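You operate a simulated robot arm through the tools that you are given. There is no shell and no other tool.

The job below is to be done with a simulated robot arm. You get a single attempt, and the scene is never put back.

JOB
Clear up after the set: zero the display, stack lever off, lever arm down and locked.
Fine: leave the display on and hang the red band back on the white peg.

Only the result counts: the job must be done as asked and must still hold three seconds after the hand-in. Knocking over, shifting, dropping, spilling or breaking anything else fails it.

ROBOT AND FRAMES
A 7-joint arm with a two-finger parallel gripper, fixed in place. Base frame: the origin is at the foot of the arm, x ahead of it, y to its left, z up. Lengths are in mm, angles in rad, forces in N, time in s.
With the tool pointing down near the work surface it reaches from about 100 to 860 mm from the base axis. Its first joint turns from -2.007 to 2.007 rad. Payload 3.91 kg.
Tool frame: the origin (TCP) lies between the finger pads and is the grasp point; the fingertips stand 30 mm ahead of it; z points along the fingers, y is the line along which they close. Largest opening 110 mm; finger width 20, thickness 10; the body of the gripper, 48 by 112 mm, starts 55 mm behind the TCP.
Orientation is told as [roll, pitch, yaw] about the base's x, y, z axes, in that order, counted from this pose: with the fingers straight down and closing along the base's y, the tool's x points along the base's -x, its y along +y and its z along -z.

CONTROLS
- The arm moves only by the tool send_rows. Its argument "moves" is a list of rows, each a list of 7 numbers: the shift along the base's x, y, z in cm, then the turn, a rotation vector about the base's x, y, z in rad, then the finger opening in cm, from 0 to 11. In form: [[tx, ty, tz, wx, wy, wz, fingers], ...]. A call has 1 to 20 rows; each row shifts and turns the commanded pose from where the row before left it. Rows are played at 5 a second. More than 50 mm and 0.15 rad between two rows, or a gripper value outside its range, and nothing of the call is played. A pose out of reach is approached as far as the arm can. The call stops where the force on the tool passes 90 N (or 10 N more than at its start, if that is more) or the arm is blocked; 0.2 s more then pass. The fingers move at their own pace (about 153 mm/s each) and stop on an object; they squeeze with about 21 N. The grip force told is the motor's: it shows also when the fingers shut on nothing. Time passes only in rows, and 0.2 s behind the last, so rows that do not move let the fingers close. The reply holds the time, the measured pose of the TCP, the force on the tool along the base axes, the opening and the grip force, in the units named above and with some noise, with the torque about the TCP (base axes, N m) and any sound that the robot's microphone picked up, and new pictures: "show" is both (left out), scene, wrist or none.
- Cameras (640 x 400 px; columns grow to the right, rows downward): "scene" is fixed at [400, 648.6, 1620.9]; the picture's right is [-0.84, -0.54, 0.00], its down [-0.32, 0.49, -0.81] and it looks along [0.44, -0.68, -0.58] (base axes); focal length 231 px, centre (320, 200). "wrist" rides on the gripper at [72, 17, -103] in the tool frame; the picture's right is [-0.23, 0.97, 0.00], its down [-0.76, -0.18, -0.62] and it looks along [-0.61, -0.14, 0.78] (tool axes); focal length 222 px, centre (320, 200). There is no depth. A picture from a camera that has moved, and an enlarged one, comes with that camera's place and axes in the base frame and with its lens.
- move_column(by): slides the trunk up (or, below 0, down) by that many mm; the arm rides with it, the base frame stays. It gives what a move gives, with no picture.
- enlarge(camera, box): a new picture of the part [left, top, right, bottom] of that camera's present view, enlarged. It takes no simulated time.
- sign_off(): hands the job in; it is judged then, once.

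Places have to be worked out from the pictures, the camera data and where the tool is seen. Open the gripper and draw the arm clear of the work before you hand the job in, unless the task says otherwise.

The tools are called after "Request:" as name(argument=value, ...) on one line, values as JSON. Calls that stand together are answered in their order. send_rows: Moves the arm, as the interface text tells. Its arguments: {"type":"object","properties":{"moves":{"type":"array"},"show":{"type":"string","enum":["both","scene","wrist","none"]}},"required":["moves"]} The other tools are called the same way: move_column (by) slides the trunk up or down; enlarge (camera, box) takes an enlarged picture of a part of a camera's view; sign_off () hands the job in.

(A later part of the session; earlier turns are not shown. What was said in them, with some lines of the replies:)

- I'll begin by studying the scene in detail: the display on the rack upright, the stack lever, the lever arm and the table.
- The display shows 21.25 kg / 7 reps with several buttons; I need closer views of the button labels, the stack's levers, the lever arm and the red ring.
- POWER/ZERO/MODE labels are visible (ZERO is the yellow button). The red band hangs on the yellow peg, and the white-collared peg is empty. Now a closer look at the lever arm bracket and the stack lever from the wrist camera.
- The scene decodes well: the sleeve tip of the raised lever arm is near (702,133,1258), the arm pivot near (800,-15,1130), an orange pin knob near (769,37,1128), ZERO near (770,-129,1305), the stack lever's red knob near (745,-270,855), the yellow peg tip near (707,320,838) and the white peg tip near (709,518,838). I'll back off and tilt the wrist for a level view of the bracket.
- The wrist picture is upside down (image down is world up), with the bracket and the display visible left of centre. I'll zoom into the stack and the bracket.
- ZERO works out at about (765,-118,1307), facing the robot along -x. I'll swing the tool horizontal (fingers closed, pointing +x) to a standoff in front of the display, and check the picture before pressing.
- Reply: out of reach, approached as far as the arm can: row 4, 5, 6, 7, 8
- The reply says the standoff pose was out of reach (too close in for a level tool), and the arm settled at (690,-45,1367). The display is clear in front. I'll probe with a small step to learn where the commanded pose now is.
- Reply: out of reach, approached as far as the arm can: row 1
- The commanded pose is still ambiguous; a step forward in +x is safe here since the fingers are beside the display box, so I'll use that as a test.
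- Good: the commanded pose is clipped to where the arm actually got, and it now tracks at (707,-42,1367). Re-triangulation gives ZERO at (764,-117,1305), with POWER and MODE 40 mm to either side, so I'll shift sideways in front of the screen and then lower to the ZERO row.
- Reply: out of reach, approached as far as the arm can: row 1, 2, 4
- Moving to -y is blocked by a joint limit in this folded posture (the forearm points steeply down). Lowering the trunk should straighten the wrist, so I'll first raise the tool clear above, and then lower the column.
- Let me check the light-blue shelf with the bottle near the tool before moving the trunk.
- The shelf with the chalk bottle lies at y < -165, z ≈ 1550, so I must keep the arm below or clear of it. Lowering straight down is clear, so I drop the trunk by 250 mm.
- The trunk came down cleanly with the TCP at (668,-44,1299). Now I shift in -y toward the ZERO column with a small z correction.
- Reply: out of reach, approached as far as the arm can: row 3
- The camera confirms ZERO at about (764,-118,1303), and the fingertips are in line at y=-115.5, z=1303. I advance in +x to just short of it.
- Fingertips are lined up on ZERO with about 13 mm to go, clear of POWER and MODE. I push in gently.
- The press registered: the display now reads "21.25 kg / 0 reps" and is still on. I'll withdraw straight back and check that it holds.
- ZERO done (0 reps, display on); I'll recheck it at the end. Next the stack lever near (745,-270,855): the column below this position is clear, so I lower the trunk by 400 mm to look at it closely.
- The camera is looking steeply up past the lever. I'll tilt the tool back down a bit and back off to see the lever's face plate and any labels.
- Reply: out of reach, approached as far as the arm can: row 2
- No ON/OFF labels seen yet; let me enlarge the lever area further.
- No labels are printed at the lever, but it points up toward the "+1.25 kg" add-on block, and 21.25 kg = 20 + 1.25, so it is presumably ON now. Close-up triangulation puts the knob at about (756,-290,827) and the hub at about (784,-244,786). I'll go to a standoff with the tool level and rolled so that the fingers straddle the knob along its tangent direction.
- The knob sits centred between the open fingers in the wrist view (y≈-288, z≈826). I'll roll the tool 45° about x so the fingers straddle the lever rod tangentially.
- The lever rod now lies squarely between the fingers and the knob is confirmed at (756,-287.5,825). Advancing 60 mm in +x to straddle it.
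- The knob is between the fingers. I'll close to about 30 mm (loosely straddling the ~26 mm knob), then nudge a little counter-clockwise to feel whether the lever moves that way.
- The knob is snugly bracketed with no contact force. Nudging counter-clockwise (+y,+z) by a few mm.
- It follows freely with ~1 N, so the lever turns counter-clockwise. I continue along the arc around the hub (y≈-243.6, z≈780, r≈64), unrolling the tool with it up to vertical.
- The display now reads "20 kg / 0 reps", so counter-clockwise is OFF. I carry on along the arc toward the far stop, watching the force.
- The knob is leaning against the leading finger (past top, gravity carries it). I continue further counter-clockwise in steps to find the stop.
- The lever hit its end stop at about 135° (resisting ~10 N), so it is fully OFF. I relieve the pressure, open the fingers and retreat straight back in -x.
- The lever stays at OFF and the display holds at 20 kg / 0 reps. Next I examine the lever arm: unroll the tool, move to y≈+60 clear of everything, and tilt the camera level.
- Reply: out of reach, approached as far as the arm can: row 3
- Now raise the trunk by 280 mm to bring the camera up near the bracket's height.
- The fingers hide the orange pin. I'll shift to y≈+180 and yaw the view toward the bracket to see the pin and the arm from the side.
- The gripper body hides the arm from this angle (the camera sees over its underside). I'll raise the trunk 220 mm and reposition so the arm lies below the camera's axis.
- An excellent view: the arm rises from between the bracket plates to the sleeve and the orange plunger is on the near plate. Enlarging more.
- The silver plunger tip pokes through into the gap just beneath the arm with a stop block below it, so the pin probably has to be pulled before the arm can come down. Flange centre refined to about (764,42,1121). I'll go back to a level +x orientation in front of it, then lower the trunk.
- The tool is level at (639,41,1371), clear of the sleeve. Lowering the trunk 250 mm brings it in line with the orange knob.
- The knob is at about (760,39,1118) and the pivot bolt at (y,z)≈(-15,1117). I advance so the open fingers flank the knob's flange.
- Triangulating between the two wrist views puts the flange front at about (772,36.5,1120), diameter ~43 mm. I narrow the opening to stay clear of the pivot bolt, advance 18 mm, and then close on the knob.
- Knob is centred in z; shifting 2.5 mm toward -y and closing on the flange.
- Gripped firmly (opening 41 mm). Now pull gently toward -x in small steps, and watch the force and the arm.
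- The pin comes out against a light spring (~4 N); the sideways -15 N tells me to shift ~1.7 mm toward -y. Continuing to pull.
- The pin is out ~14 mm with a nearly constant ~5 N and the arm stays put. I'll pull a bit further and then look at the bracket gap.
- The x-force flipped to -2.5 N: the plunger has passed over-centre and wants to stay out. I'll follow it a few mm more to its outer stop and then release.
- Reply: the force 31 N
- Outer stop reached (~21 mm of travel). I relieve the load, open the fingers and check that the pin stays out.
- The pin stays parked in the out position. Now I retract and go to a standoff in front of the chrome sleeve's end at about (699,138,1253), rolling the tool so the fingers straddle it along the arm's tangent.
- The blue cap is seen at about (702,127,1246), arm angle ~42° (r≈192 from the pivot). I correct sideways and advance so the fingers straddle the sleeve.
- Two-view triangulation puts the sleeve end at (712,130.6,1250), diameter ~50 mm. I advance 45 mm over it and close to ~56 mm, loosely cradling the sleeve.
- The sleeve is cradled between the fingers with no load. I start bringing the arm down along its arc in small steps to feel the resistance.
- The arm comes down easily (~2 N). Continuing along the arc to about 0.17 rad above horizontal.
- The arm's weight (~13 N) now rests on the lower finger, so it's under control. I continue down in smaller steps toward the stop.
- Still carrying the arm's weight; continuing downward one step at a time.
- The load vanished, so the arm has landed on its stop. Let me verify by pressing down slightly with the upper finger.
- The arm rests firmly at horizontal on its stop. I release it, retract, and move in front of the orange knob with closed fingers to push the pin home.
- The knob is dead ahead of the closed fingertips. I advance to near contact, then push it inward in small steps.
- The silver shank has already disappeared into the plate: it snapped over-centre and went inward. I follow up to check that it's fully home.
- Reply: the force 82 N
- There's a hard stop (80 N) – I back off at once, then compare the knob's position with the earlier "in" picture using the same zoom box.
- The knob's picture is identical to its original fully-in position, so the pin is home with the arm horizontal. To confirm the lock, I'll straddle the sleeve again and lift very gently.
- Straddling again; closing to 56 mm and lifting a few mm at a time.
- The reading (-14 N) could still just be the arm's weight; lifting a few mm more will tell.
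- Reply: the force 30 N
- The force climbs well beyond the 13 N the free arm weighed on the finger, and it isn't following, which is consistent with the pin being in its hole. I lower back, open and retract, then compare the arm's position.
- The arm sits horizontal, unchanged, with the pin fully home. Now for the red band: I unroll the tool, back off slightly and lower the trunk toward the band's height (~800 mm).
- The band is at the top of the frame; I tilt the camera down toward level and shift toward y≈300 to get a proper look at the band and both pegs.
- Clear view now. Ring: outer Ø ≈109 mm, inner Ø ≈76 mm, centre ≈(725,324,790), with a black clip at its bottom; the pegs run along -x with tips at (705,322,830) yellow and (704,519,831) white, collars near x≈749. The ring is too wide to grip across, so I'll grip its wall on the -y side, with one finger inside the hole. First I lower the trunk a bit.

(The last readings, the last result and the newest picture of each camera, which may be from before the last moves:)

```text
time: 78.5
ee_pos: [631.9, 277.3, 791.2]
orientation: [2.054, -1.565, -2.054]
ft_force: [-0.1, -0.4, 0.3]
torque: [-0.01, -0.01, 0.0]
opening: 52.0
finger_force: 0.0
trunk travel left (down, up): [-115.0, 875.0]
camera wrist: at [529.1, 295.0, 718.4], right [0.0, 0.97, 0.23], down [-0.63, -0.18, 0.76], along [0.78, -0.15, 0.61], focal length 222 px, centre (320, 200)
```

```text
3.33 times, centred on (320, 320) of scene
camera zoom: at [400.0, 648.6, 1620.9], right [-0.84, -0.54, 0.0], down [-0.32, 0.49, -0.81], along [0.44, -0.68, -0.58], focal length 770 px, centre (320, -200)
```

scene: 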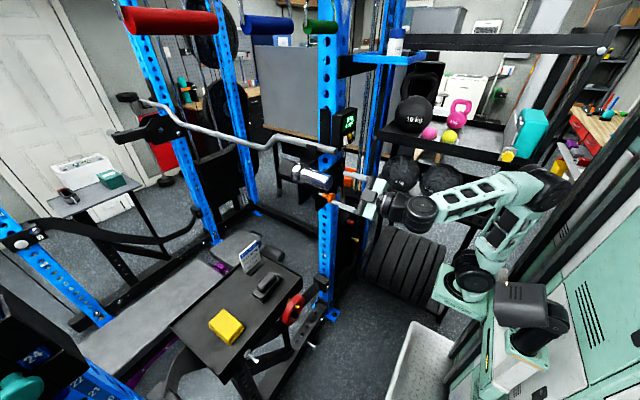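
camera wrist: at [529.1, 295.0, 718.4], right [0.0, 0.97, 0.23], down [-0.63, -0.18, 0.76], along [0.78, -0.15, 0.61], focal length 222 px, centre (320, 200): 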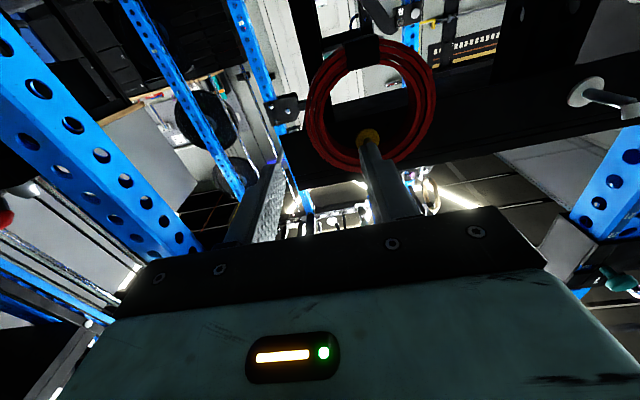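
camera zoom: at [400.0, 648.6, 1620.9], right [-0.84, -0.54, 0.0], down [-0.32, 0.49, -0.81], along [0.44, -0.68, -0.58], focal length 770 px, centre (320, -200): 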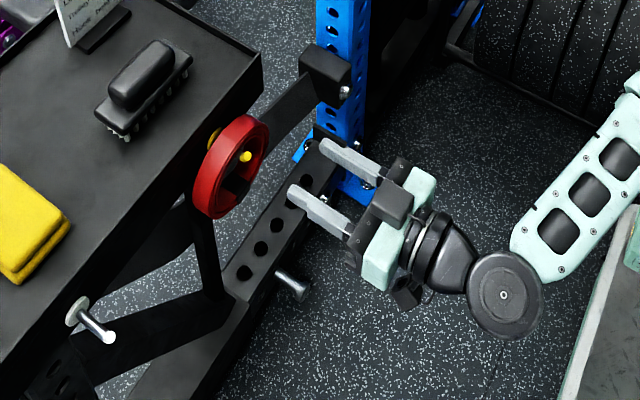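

Both views agree: the ring's mid-plane is near x≈735 with the centre at (324,786), so its -y wall is at y≈276.5, right between my fingers. Advancing 76 mm straight in.

Request:
send_rows(moves=[[2, 0, -0.1, 0, 0, 0, 5.2], [2, 0, -0.1, 0, 0, 0, 5.2], [2, 0, 0, 0, 0, 0, 5.2], [1.6, 0, 0, 0, 0, 0, 5.2], [0, 0, 0, 0, 0, 0, 5.2]], show="wrist")

Request:
enlarge(camera="wrist", box=[220, 40, 480, 220])

Request:
enlarge(camera="scene", box=[260, 270, 360, 350])

```text
time: 79.8
ee_pos: [709.0, 275.5, 789.9]
orientation: [1.905, -1.565, -1.905]
ft_force: [0.8, 0.4, 0.2]
torque: [0.02, 0.01, -0.02]
opening: 52.0
finger_force: 0.1
trunk travel left (down, up): [-115.0, 875.0]
camera wrist: at [605.8, 293.6, 716.8], right [0.0, 0.97, 0.23], down [-0.62, -0.18, 0.76], along [0.78, -0.15, 0.61], focal length 222 px, centre (320, 200)
```

wrist: 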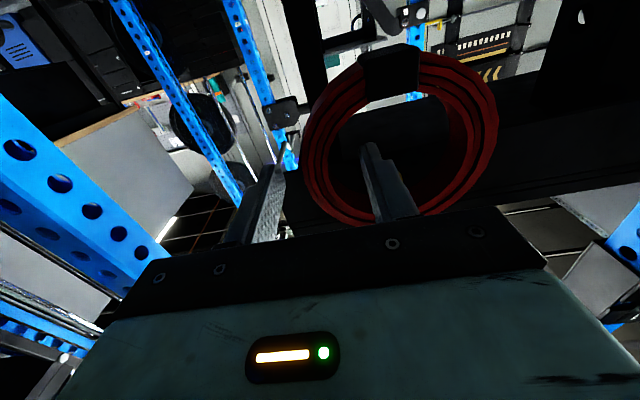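

```text
2.22 times, centred on (350, 130) of wrist
camera zoom: at [605.8, 293.6, 716.8], right [0.0, 0.97, 0.23], down [-0.62, -0.18, 0.76], along [0.78, -0.15, 0.61], focal length 494 px, centre (253, 356)
```

zoom: 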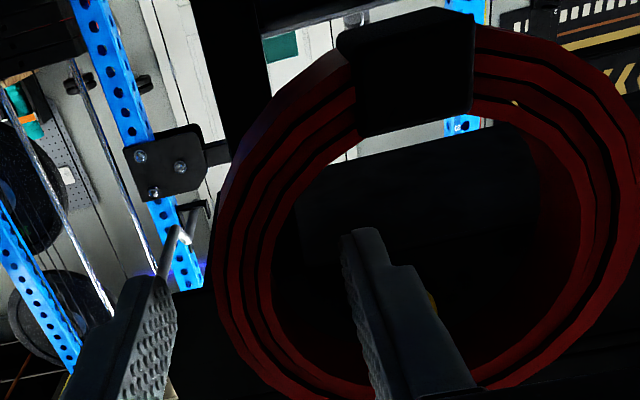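

```text
5.00 times, centred on (310, 310) of scene
camera zoom: at [400.0, 648.6, 1620.9], right [-0.84, -0.54, 0.0], down [-0.32, 0.49, -0.81], along [0.44, -0.68, -0.58], focal length 1155 px, centre (370, -350)
```

zoom: 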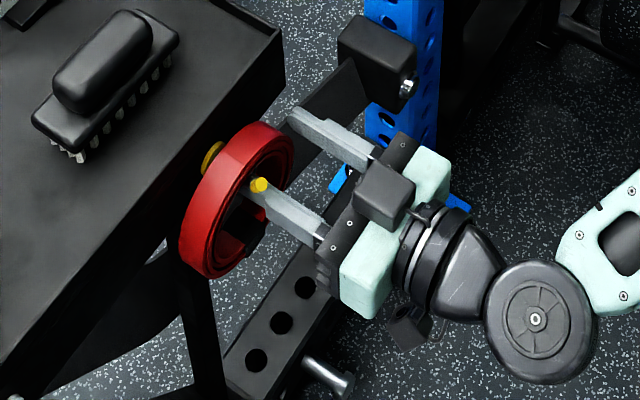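

The inner finger is inside the hole and the outer one outside, with the wall centred. I advance 4 mm more for overlap and close on the wall.

Request:
send_rows(moves=[[0.4, -0.1, 0, 0, 0, 0, 5.2], [0, 0, 0, 0, 0, 0, 2.5], [0, 0, 0, 0, 0, 0, 0.5], [0, 0, 0, 0, 0, 0, 0.5], [0, 0, 0, 0, 0, 0, 0.5]], show="wrist")

Request:
enlarge(camera="wrist", box=[220, 40, 480, 220])

Request:
enlarge(camera="scene", box=[260, 270, 360, 350])

```text
time: 81.0
ee_pos: [712.2, 274.7, 789.7]
orientation: [1.851, -1.567, -1.849]
ft_force: [1.0, 0.9, 0.1]
torque: [-0.03, 0.02, -0.03]
opening: 15.7
finger_force: 20.7
trunk travel left (down, up): [-115.0, 875.0]
camera wrist: at [609.3, 293.1, 716.3], right [0.0, 0.97, 0.23], down [-0.62, -0.18, 0.76], along [0.78, -0.15, 0.61], focal length 222 px, centre (320, 200)
```

wrist: 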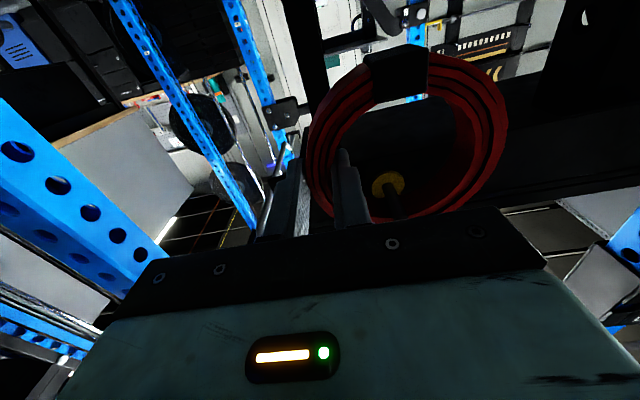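

```text
2.22 times, centred on (350, 130) of wrist
camera zoom: at [609.3, 293.1, 716.3], right [0.0, 0.97, 0.23], down [-0.62, -0.18, 0.76], along [0.78, -0.15, 0.61], focal length 494 px, centre (253, 356)
```

zoom: 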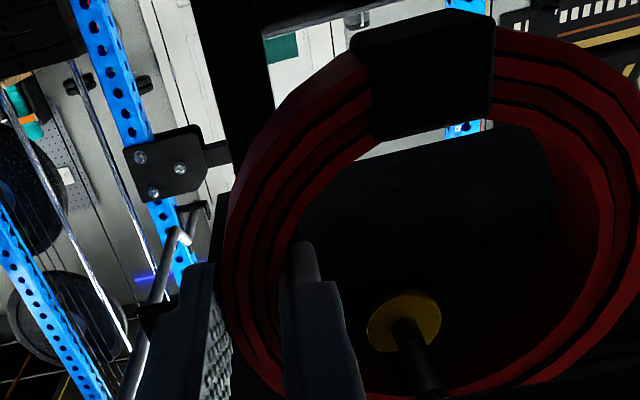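

```text
5.00 times, centred on (310, 310) of scene
camera zoom: at [400.0, 648.6, 1620.9], right [-0.84, -0.54, 0.0], down [-0.32, 0.49, -0.81], along [0.44, -0.68, -0.58], focal length 1155 px, centre (370, -350)
```

zoom: 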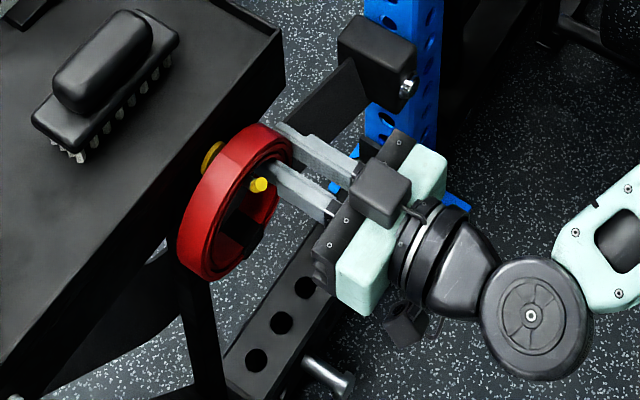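

Gripped with 15.7 mm wall thickness. I lift 12 mm so the peg floats free in the hole, then check the force.

Request:
send_rows(moves=[[0, 0, 0.4, 0, 0, 0, 0.5], [0, 0, 0.4, 0, 0, 0, 0.5], [0, 0, 0.4, 0, 0, 0, 0.5], [0, 0, 0, 0, 0, 0, 0.5]], show="wrist")

Request:
enlarge(camera="scene", box=[260, 270, 360, 350])

```text
time: 82.0
ee_pos: [712.0, 277.0, 802.1]
orientation: [1.875, -1.565, -1.876]
ft_force: [0.5, 0.5, -2.1]
torque: [-0.07, 0.02, 0.01]
opening: 15.4
finger_force: 20.8
trunk travel left (down, up): [-115.0, 875.0]
camera wrist: at [609.2, 294.2, 728.9], right [0.0, 0.97, 0.23], down [-0.62, -0.18, 0.76], along [0.78, -0.15, 0.61], focal length 222 px, centre (320, 200)
```

wrist: 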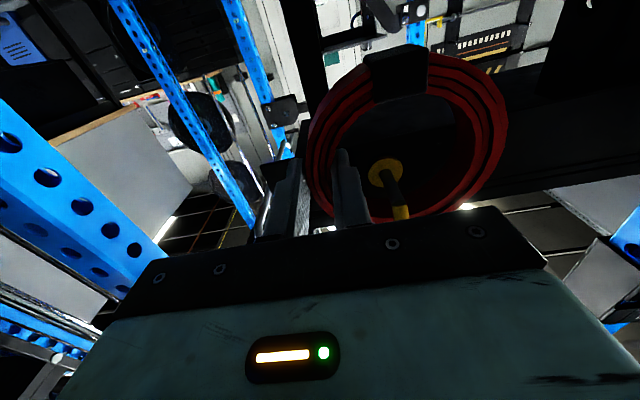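

```text
5.00 times, centred on (310, 310) of scene
camera zoom: at [400.0, 648.6, 1620.9], right [-0.84, -0.54, 0.0], down [-0.32, 0.49, -0.81], along [0.44, -0.68, -0.58], focal length 1155 px, centre (370, -350)
```

zoom: 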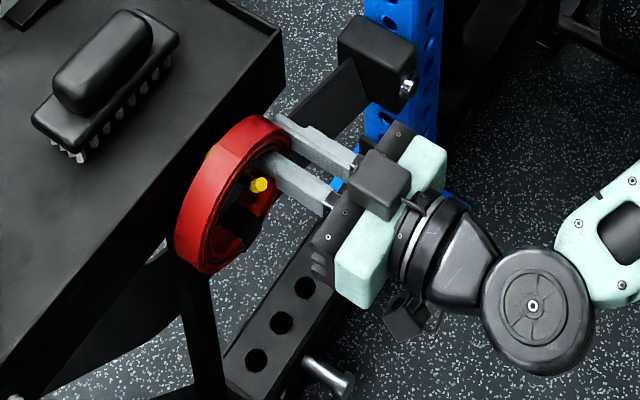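

The ring (~2 N) hangs from the fingers with the peg free inside it. Now pull it straight off the peg in -x.

Request:
send_rows(moves=[[-1.8, 0, 0, 0, 0, 0, 0.5], [-1.8, 0, 0, 0, 0, 0, 0.5], [-1.8, 0, 0, 0, 0, 0, 0.5], [-1.8, 0, 0, 0, 0, 0, 0.5], [0, 0, 0, 0, 0, 0, 0.5]], show="wrist")

Request:
enlarge(camera="scene", box=[240, 260, 380, 370])

```text
time: 83.2
ee_pos: [639.2, 275.3, 801.5]
orientation: [1.855, -1.566, -1.856]
ft_force: [-0.1, 0.5, -1.9]
torque: [-0.08, 0.06, 0.01]
opening: 15.5
finger_force: 21.1
trunk travel left (down, up): [-115.0, 875.0]
camera wrist: at [537.1, 293.4, 728.9], right [0.0, 0.97, 0.23], down [-0.62, -0.18, 0.76], along [0.78, -0.15, 0.61], focal length 222 px, centre (320, 200)
```

wrist: 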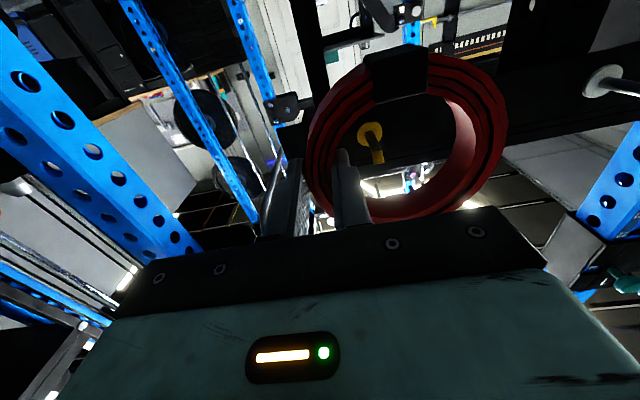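

```text
3.64 times, centred on (310, 315) of scene
camera zoom: at [400.0, 648.6, 1620.9], right [-0.84, -0.54, 0.0], down [-0.32, 0.49, -0.81], along [0.44, -0.68, -0.58], focal length 840 px, centre (356, -218)
```

zoom: 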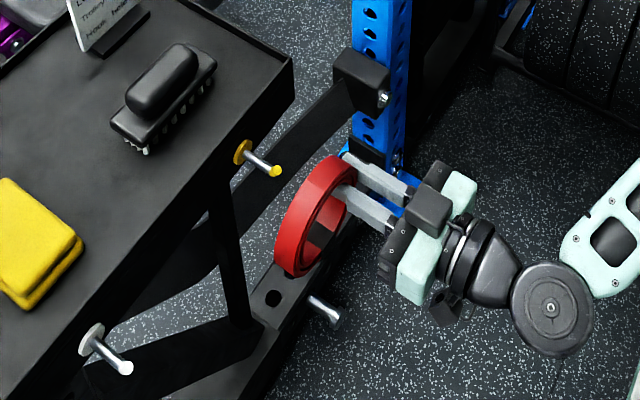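

The ring is free and firmly held. Now carry it +198 mm in y (the pegs' spacing), with an extra 10 mm lift for clearance.

Request:
send_rows(moves=[[0, 3.3, 0.2, 0, 0, 0, 0.5], [0, 3.3, 0.2, 0, 0, 0, 0.5], [0, 3.3, 0.2, 0, 0, 0, 0.5], [0, 3.3, 0.2, 0, 0, 0, 0.5], [0, 3.3, 0.2, 0, 0, 0, 0.5], [0, 3.3, 0, 0, 0, 0, 0.5], [0, 0, 0, 0, 0, 0, 0.5]], show="both")

Request:
enlarge(camera="wrist", box=[220, 20, 540, 220])

Request:
enlarge(camera="scene", box=[200, 280, 360, 400])

```text
time: 84.8
ee_pos: [640.2, 474.9, 810.0]
orientation: [1.946, -1.566, -1.948]
ft_force: [0.3, 0.3, -1.2]
torque: [-0.05, 0.04, 0.02]
opening: 15.7
finger_force: 20.9
trunk travel left (down, up): [-115.0, 875.0]
camera wrist: at [537.2, 492.0, 737.5], right [0.0, 0.97, 0.23], down [-0.62, -0.18, 0.76], along [0.78, -0.15, 0.61], focal length 222 px, centre (320, 200)
```

scene: 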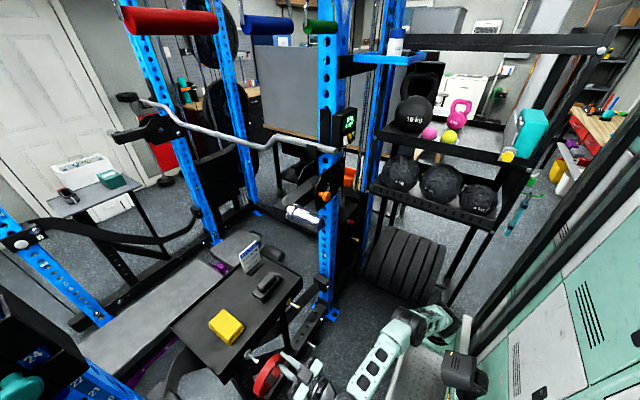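
wrist: 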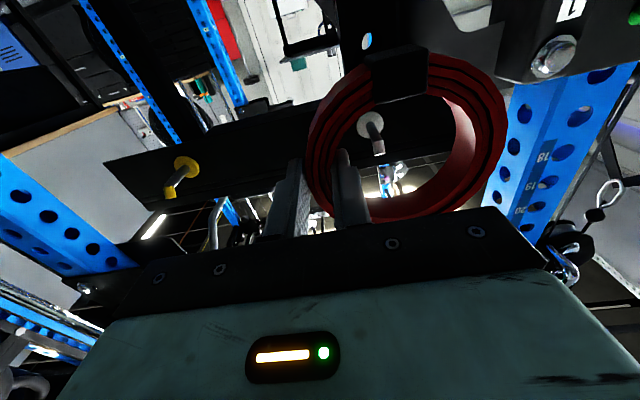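

```text
2.00 times, centred on (380, 120) of wrist
camera zoom: at [537.2, 492.0, 737.5], right [0.0, 0.97, 0.23], down [-0.62, -0.18, 0.76], along [0.78, -0.15, 0.61], focal length 444 px, centre (200, 360)
```

zoom: 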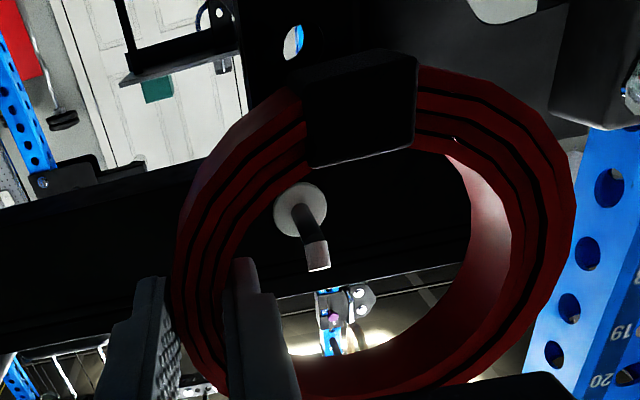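

```text
3.33 times, centred on (280, 340) of scene
camera zoom: at [400.0, 648.6, 1620.9], right [-0.84, -0.54, 0.0], down [-0.32, 0.49, -0.81], along [0.44, -0.68, -0.58], focal length 770 px, centre (453, -267)
```

zoom: 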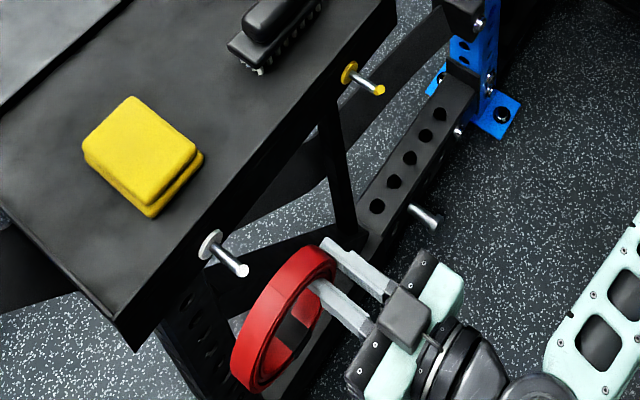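

The white peg shows up inside the hole exactly as the yellow one did (within ~3 mm). Now push +x to thread the ring over the white peg.

Request:
send_rows(moves=[[1.8, 0, 0, 0, 0, 0, 0.5], [1.8, 0, 0, 0, 0, 0, 0.5], [1.8, 0, 0, 0, 0, 0, 0.5], [0, 0, 0, 0, 0, 0, 0.5]], show="wrist")

Request:
enlarge(camera="wrist", box=[220, 20, 540, 220])

Request:
enlarge(camera="scene", box=[200, 290, 340, 400])

```text
time: 85.8
ee_pos: [694.4, 473.8, 811.5]
orientation: [1.847, -1.566, -1.846]
ft_force: [0.0, 0.5, -1.5]
torque: [-0.07, 0.03, 0.0]
opening: 15.6
finger_force: 21.0
trunk travel left (down, up): [-115.0, 875.0]
camera wrist: at [591.3, 492.3, 738.3], right [0.0, 0.97, 0.23], down [-0.62, -0.18, 0.76], along [0.78, -0.14, 0.61], focal length 222 px, centre (320, 200)
```

wrist: 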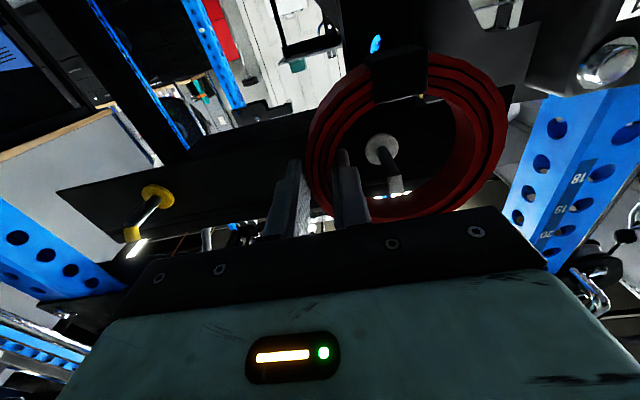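

```text
2.00 times, centred on (380, 120) of wrist
camera zoom: at [591.3, 492.3, 738.3], right [0.0, 0.97, 0.23], down [-0.62, -0.18, 0.76], along [0.78, -0.14, 0.61], focal length 444 px, centre (200, 360)
```

zoom: 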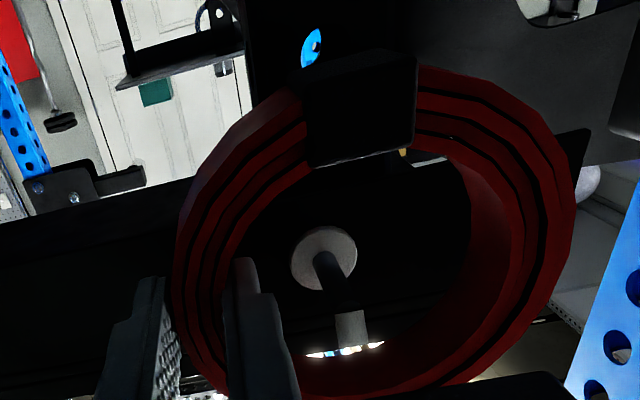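

```text
3.64 times, centred on (270, 345) of scene
camera zoom: at [400.0, 648.6, 1620.9], right [-0.84, -0.54, 0.0], down [-0.32, 0.49, -0.81], along [0.44, -0.68, -0.58], focal length 840 px, centre (502, -327)
```

zoom: 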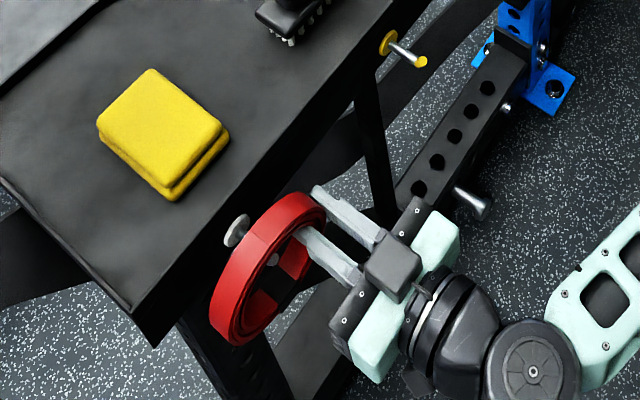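

The white peg is through the hole. I go the last 16 mm in +x, then lower gently until the ring's weight goes onto the peg.

Request:
send_rows(moves=[[0.8, 0, 0, 0, 0, 0, 0.5], [0.8, 0, 0, 0, 0, 0, 0.5], [0, 0, -0.5, 0, 0, 0, 0.5], [0, 0, -0.5, 0, 0, 0, 0.5], [0, 0, -0.5, 0, 0, 0, 0.5]], show="wrist")

Request:
enlarge(camera="scene", box=[200, 290, 340, 400])

```text
time: 87.0
ee_pos: [710.6, 472.8, 797.1]
orientation: [1.817, -1.564, -1.817]
ft_force: [0.9, -0.4, -0.9]
torque: [-0.05, 0.05, 0.0]
opening: 15.4
finger_force: 21.6
trunk travel left (down, up): [-115.0, 875.0]
camera wrist: at [607.4, 491.5, 723.8], right [0.0, 0.97, 0.23], down [-0.62, -0.18, 0.76], along [0.78, -0.15, 0.61], focal length 222 px, centre (320, 200)
```

wrist: 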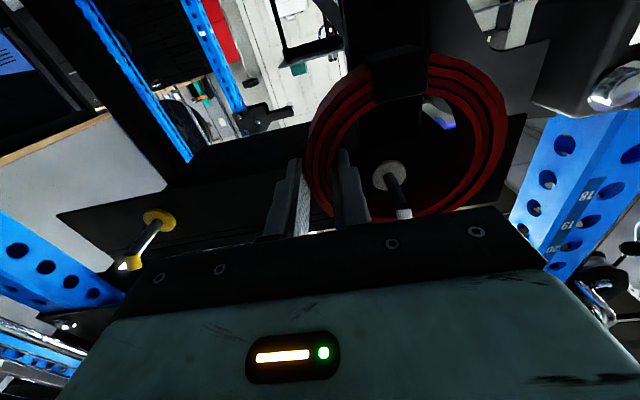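

```text
3.64 times, centred on (270, 345) of scene
camera zoom: at [400.0, 648.6, 1620.9], right [-0.84, -0.54, 0.0], down [-0.32, 0.49, -0.81], along [0.44, -0.68, -0.58], focal length 840 px, centre (502, -327)
```

zoom: 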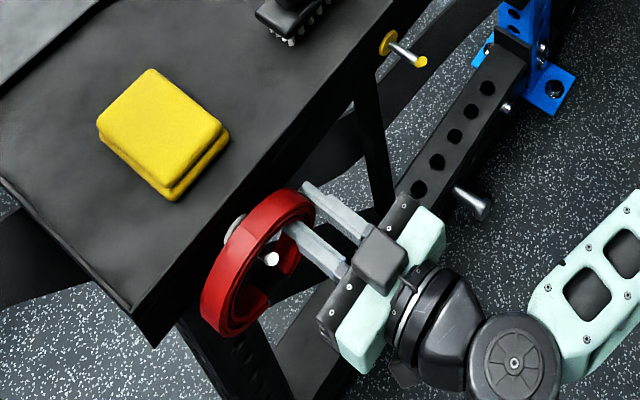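

The peg is well inside the hole. Lowering the last few mm until contact.

Request:
send_rows(moves=[[0, 0, -0.3, 0, 0, 0, 0.5], [0, 0, -0.3, 0, 0, 0, 0.5]], show="none")

```text
time: 87.5
ee_pos: [710.5, 474.5, 791.8]
orientation: [1.845, -1.563, -1.845]
ft_force: [0.8, -0.7, -1.3]
torque: [-0.1, 0.03, 0.02]
opening: 15.6
finger_force: 21.5
trunk travel left (down, up): [-115.0, 875.0]
```

Still carrying the weight (-1.3 N); lowering further in 2–3 mm steps.

Request:
send_rows(moves=[[0, 0, -0.25, 0, 0, 0, 0.5], [0, 0, -0.2, 0, 0, 0, 0.5]], show="wrist")

Request:
enlarge(camera="wrist", box=[280, 40, 520, 220])

Request:
enlarge(camera="scene", box=[220, 310, 320, 390])

```text
time: 88.2
ee_pos: [709.7, 473.6, 789.0]
orientation: [2.13, -1.561, -2.13]
ft_force: [3.9, 6.9, 9.7]
torque: [0.17, 0.13, -0.14]
opening: 15.7
finger_force: 20.4
trunk travel left (down, up): [-115.0, 875.0]
camera wrist: at [607.2, 491.9, 715.4], right [0.0, 0.97, 0.23], down [-0.63, -0.18, 0.76], along [0.78, -0.15, 0.61], focal length 222 px, centre (320, 200)
```

wrist: 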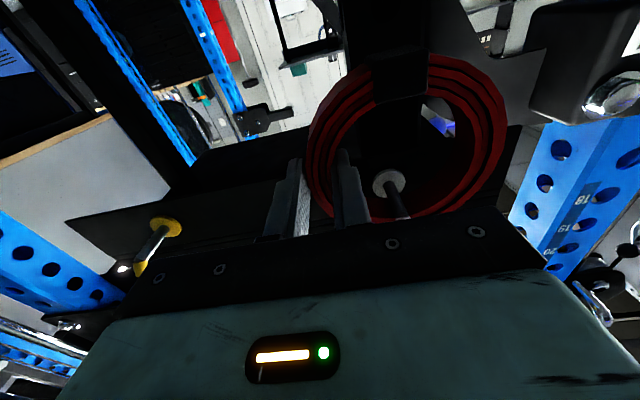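

```text
2.22 times, centred on (400, 130) of wrist
camera zoom: at [607.2, 491.9, 715.4], right [0.0, 0.97, 0.23], down [-0.63, -0.18, 0.76], along [0.78, -0.15, 0.61], focal length 494 px, centre (142, 356)
```

zoom: 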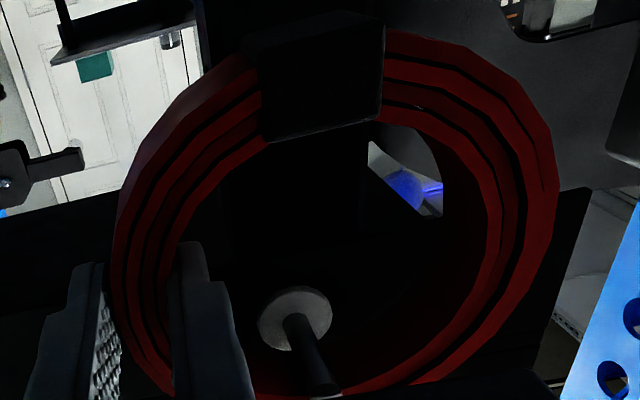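

```text
5.00 times, centred on (270, 350) of scene
camera zoom: at [400.0, 648.6, 1620.9], right [-0.84, -0.54, 0.0], down [-0.32, 0.49, -0.81], along [0.44, -0.68, -0.58], focal length 1155 px, centre (570, -550)
```

zoom: 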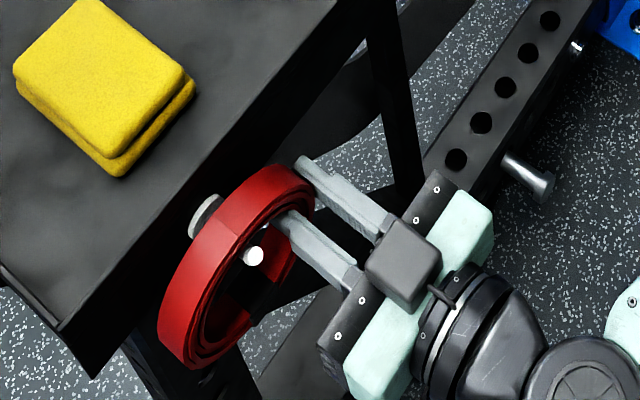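

Contact: the ring's inner top now bears on the white peg (+10 N). I relieve 2 mm, then open the fingers to let the band hang.

Request:
send_rows(moves=[[0, 0, 0.2, 0, 0, 0, 0.5], [0, 0, 0, 0, 0, 0, 2.2], [0, 0, 0, 0, 0, 0, 3.2], [0, 0, 0, 0, 0, 0, 4.6], [0, 0, 0, 0, 0, 0, 4.6], [0, 0, 0, 0, 0, 0, 4.6]], show="wrist")

Request:
enlarge(camera="wrist", box=[240, 40, 520, 220])

Request:
enlarge(camera="scene", box=[220, 310, 320, 390])

```text
time: 89.5
ee_pos: [709.6, 474.2, 788.5]
orientation: [1.876, -1.564, -1.873]
ft_force: [1.1, 0.1, -0.6]
torque: [-0.02, 0.0, 0.01]
opening: 45.9
finger_force: 0.0
trunk travel left (down, up): [-115.0, 875.0]
camera wrist: at [607.1, 491.6, 715.7], right [0.0, 0.97, 0.23], down [-0.62, -0.18, 0.76], along [0.78, -0.15, 0.61], focal length 222 px, centre (320, 200)
```

wrist: 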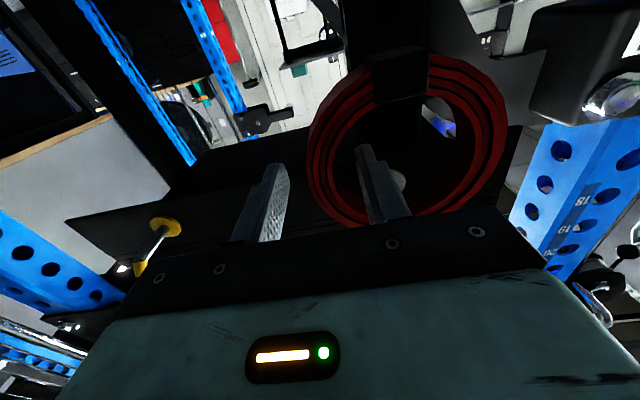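

```text
2.22 times, centred on (380, 130) of wrist
camera zoom: at [607.1, 491.6, 715.7], right [0.0, 0.97, 0.23], down [-0.62, -0.18, 0.76], along [0.78, -0.15, 0.61], focal length 494 px, centre (187, 356)
```

zoom: 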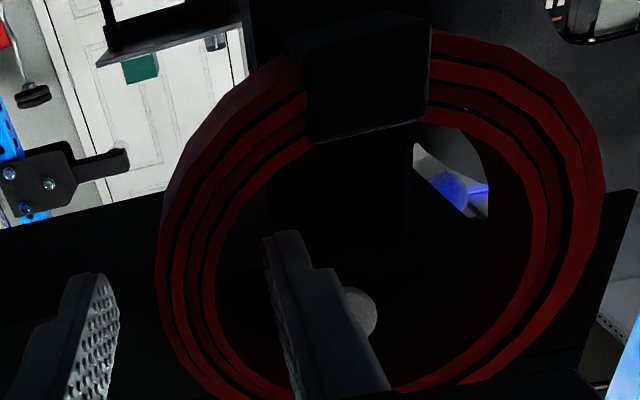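

```text
5.00 times, centred on (270, 350) of scene
camera zoom: at [400.0, 648.6, 1620.9], right [-0.84, -0.54, 0.0], down [-0.32, 0.49, -0.81], along [0.44, -0.68, -0.58], focal length 1155 px, centre (570, -550)
```

zoom: 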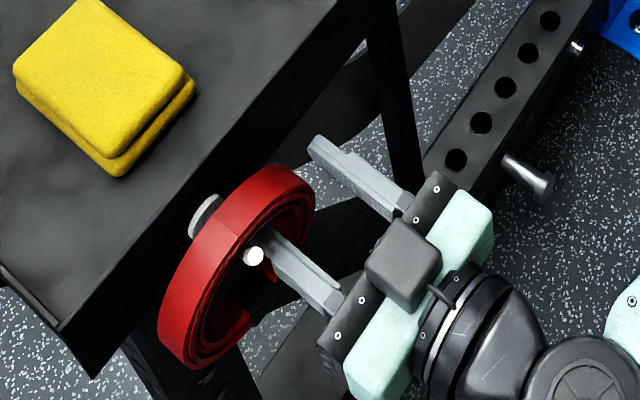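

The band hangs on the white peg with no contact from the fingers. Retreating straight back in -x.

Request:
send_rows(moves=[[-1.5, 0, 0, 0, 0, 0, 4.6], [-2, 0, 0, 0, 0, 0, 4.6], [-2.5, 0, 0, 0, 0, 0, 4.6], [-2.5, 0, 0, 0, 0, 0, 4.6], [0, 0, 0, 0, 0, 0, 4.6]], show="both")

Request:
enlarge(camera="scene", box=[220, 310, 320, 390])

Request:
enlarge(camera="wrist", box=[240, 20, 520, 220])

```text
time: 90.8
ee_pos: [626.3, 474.1, 789.2]
orientation: [1.829, -1.564, -1.829]
ft_force: [0.3, 0.0, 0.8]
torque: [0.0, 0.03, 0.01]
opening: 45.9
finger_force: 0.1
trunk travel left (down, up): [-115.0, 875.0]
camera wrist: at [522.6, 491.9, 716.0], right [0.0, 0.97, 0.23], down [-0.62, -0.18, 0.76], along [0.78, -0.15, 0.61], focal length 222 px, centre (320, 200)
```

scene: 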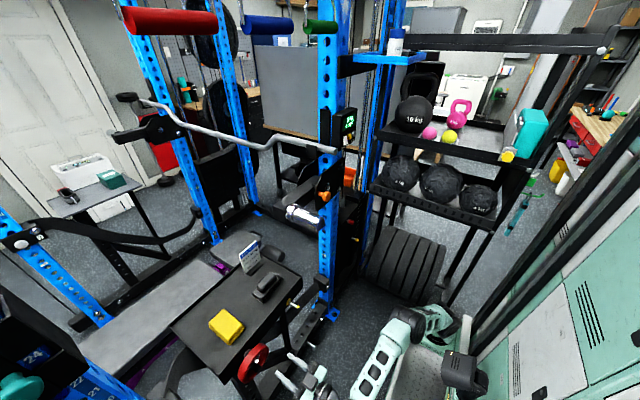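
wrist: 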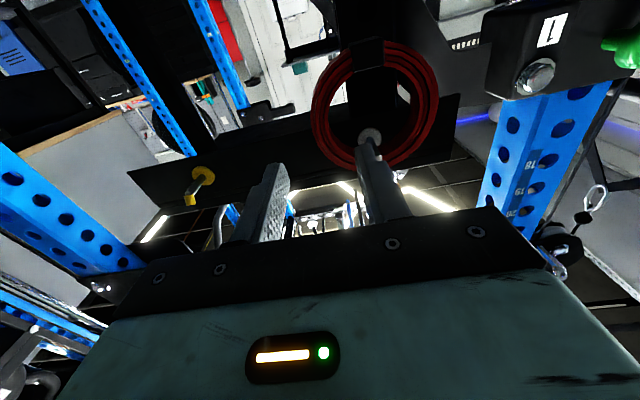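

```text
5.00 times, centred on (270, 350) of scene
camera zoom: at [400.0, 648.6, 1620.9], right [-0.84, -0.54, 0.0], down [-0.32, 0.49, -0.81], along [0.44, -0.68, -0.58], focal length 1155 px, centre (570, -550)
```

zoom: 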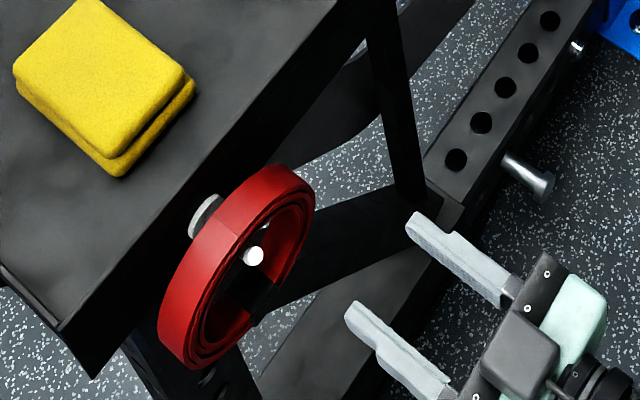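

```text
2.00 times, centred on (380, 120) of wrist
camera zoom: at [522.6, 491.9, 716.0], right [0.0, 0.97, 0.23], down [-0.62, -0.18, 0.76], along [0.78, -0.15, 0.61], focal length 444 px, centre (200, 360)
```

zoom: 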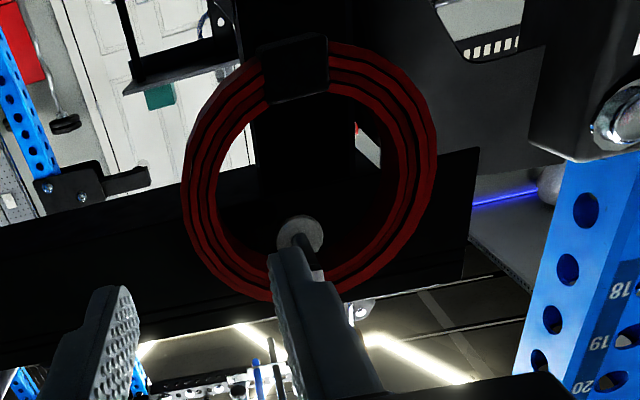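

The red band hangs on the white peg. Now I verify the display, stack lever and lever arm in the scene view.

Request:
enlarge(camera="scene", box=[325, 100, 365, 160])

Request:
enlarge(camera="scene", box=[280, 150, 400, 260])

Request:
enlarge(camera="scene", box=[290, 165, 340, 215])

Request:
enlarge(camera="scene", box=[160, 220, 360, 400])

```text
6.67 times, centred on (345, 130) of scene
camera zoom: at [400.0, 648.6, 1620.9], right [-0.84, -0.54, 0.0], down [-0.32, 0.49, -0.81], along [0.44, -0.68, -0.58], focal length 1540 px, centre (153, 667)
```

zoom: 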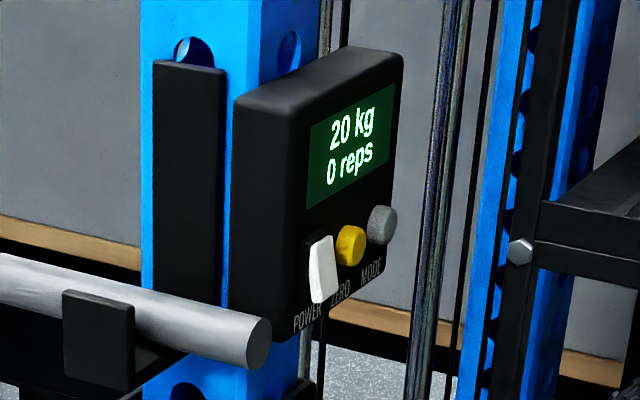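

```text
3.64 times, centred on (340, 205) of scene
camera zoom: at [400.0, 648.6, 1620.9], right [-0.84, -0.54, 0.0], down [-0.32, 0.49, -0.81], along [0.44, -0.68, -0.58], focal length 840 px, centre (247, 182)
```

zoom: 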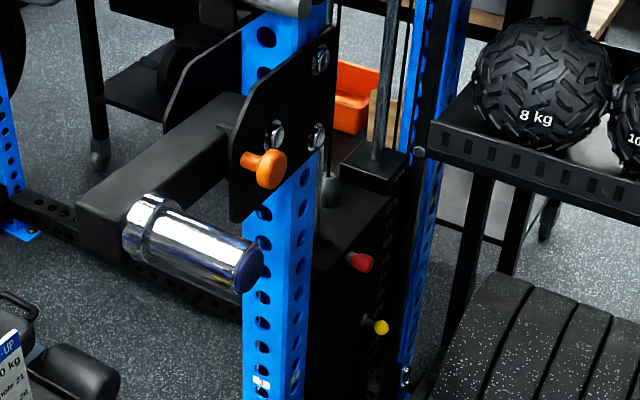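

```text
8.00 times, centred on (315, 190) of scene
camera zoom: at [400.0, 648.6, 1620.9], right [-0.84, -0.54, 0.0], down [-0.32, 0.49, -0.81], along [0.44, -0.68, -0.58], focal length 1848 px, centre (360, 280)
```

zoom: 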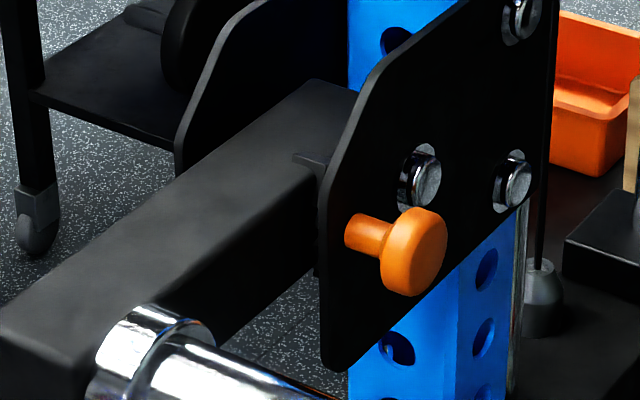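

```text
2.22 times, centred on (260, 310) of scene
camera zoom: at [400.0, 648.6, 1620.9], right [-0.84, -0.54, 0.0], down [-0.32, 0.49, -0.81], along [0.44, -0.68, -0.58], focal length 514 px, centre (453, -44)
```

zoom: 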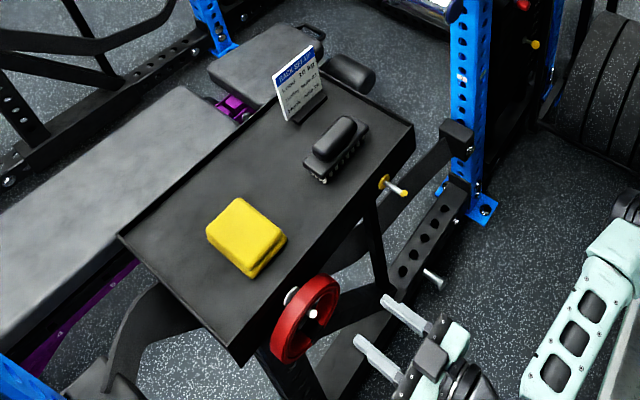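

Everything reads right: display on at "20 kg / 0 reps", stack lever at its OFF stop, lever arm horizontal with the pin fully in, and the band on the white peg. I now open the gripper and draw the arm well clear.

Request:
send_rows(moves=[[-2.5, -1, 0, 0, 0, 0, 6], [-2.5, -2, 0, 0, 0.1, 0, 9], [-2.5, -2, 0, 0, 0.1, 0, 11], [-2, -2.5, 1, 0, 0.1, 0, 11], [-2, -2.5, 1, 0, 0.1, 0, 11], [-1, -2.5, 1, 0, 0.1, 0, 11], [0, 0, 0, 0, 0, 0, 11], [0, 0, 0, 0, 0, 0, 11]], show="both")

Request:
enlarge(camera="scene", box=[220, 280, 360, 390])

Request:
enlarge(camera="scene", box=[270, 100, 400, 260])

```text
time: 92.5
ee_pos: [501.4, 349.8, 817.2]
orientation: [0.01, -1.071, -0.013]
ft_force: [0.4, 0.1, -0.9]
torque: [-0.01, 0.03, -0.02]
opening: 110.0
finger_force: 0.0
trunk travel left (down, up): [-115.0, 875.0]
camera wrist: at [375.8, 367.5, 802.3], right [0.11, 0.97, 0.2], down [-0.18, -0.18, 0.97], along [0.98, -0.15, 0.16], focal length 222 px, centre (320, 200)
```

scene: 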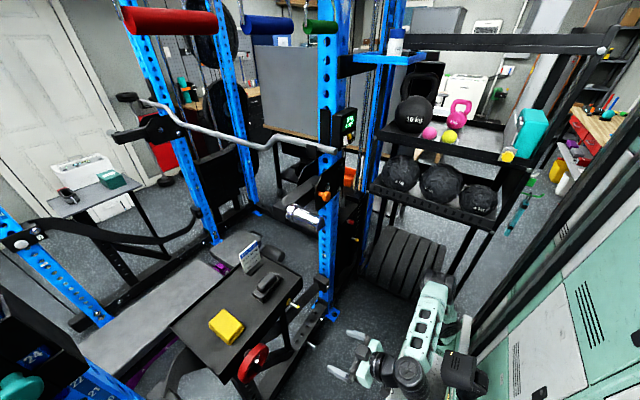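
wrist: 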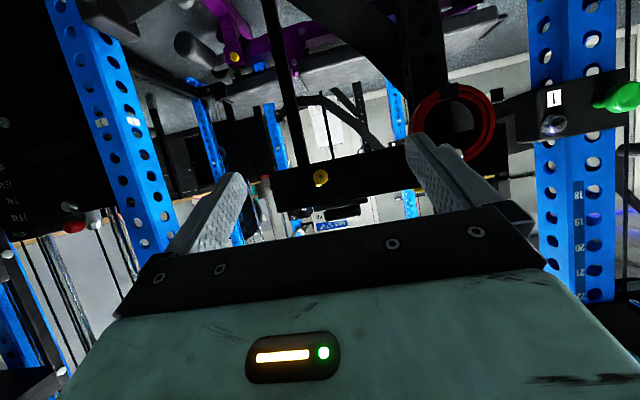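

```text
3.64 times, centred on (290, 335) of scene
camera zoom: at [400.0, 648.6, 1620.9], right [-0.84, -0.54, 0.0], down [-0.32, 0.49, -0.81], along [0.44, -0.68, -0.58], focal length 840 px, centre (429, -291)
```

zoom: 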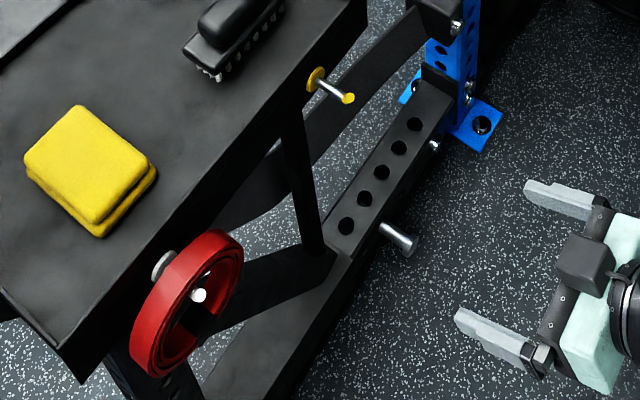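

```text
2.50 times, centred on (335, 180) of scene
camera zoom: at [400.0, 648.6, 1620.9], right [-0.84, -0.54, 0.0], down [-0.32, 0.49, -0.81], along [0.44, -0.68, -0.58], focal length 578 px, centre (282, 250)
```

zoom: 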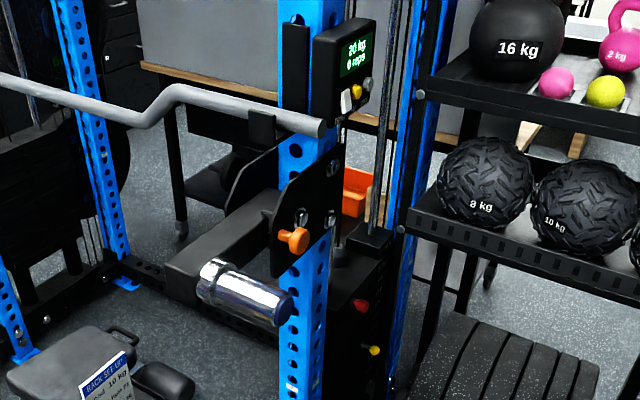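

The arm is clear with the gripper open. In the final pictures the display is on with 0 reps, the stack lever is off, the lever arm is down with its pin in, and the band hangs on the white peg, so I'm handing the job in.

Request:
sign_off()

```text
The job is handed in.
```

I've handed the job in with all the requested steps done. The last pictures before hand-in showed:

- **Display:** zeroed with the ZERO button and left on. It reads "20 kg / 0 reps". The 20 kg appears to be the load picked by the weight pin, which I left alone.
- **Stack lever:** turned to its far stop and resting there. It has no ON/OFF marking I could see, so I judged this from the display, which dropped from 21.25 kg to 20 kg as the lever turned.
- **Lever arm:** down to horizontal on its stop, with the orange pin fully in. I lifted it gently with about 27 N to test the lock, and it did not lift freely. Friction in the pivot may have helped hold it, so the seated pin is the stronger evidence that it is locked.
- **Red band:** moved from the yellow peg to the white one, where it hangs freely.

I saw nothing else moved or knocked over. The gripper is open and the arm is clear of the work.
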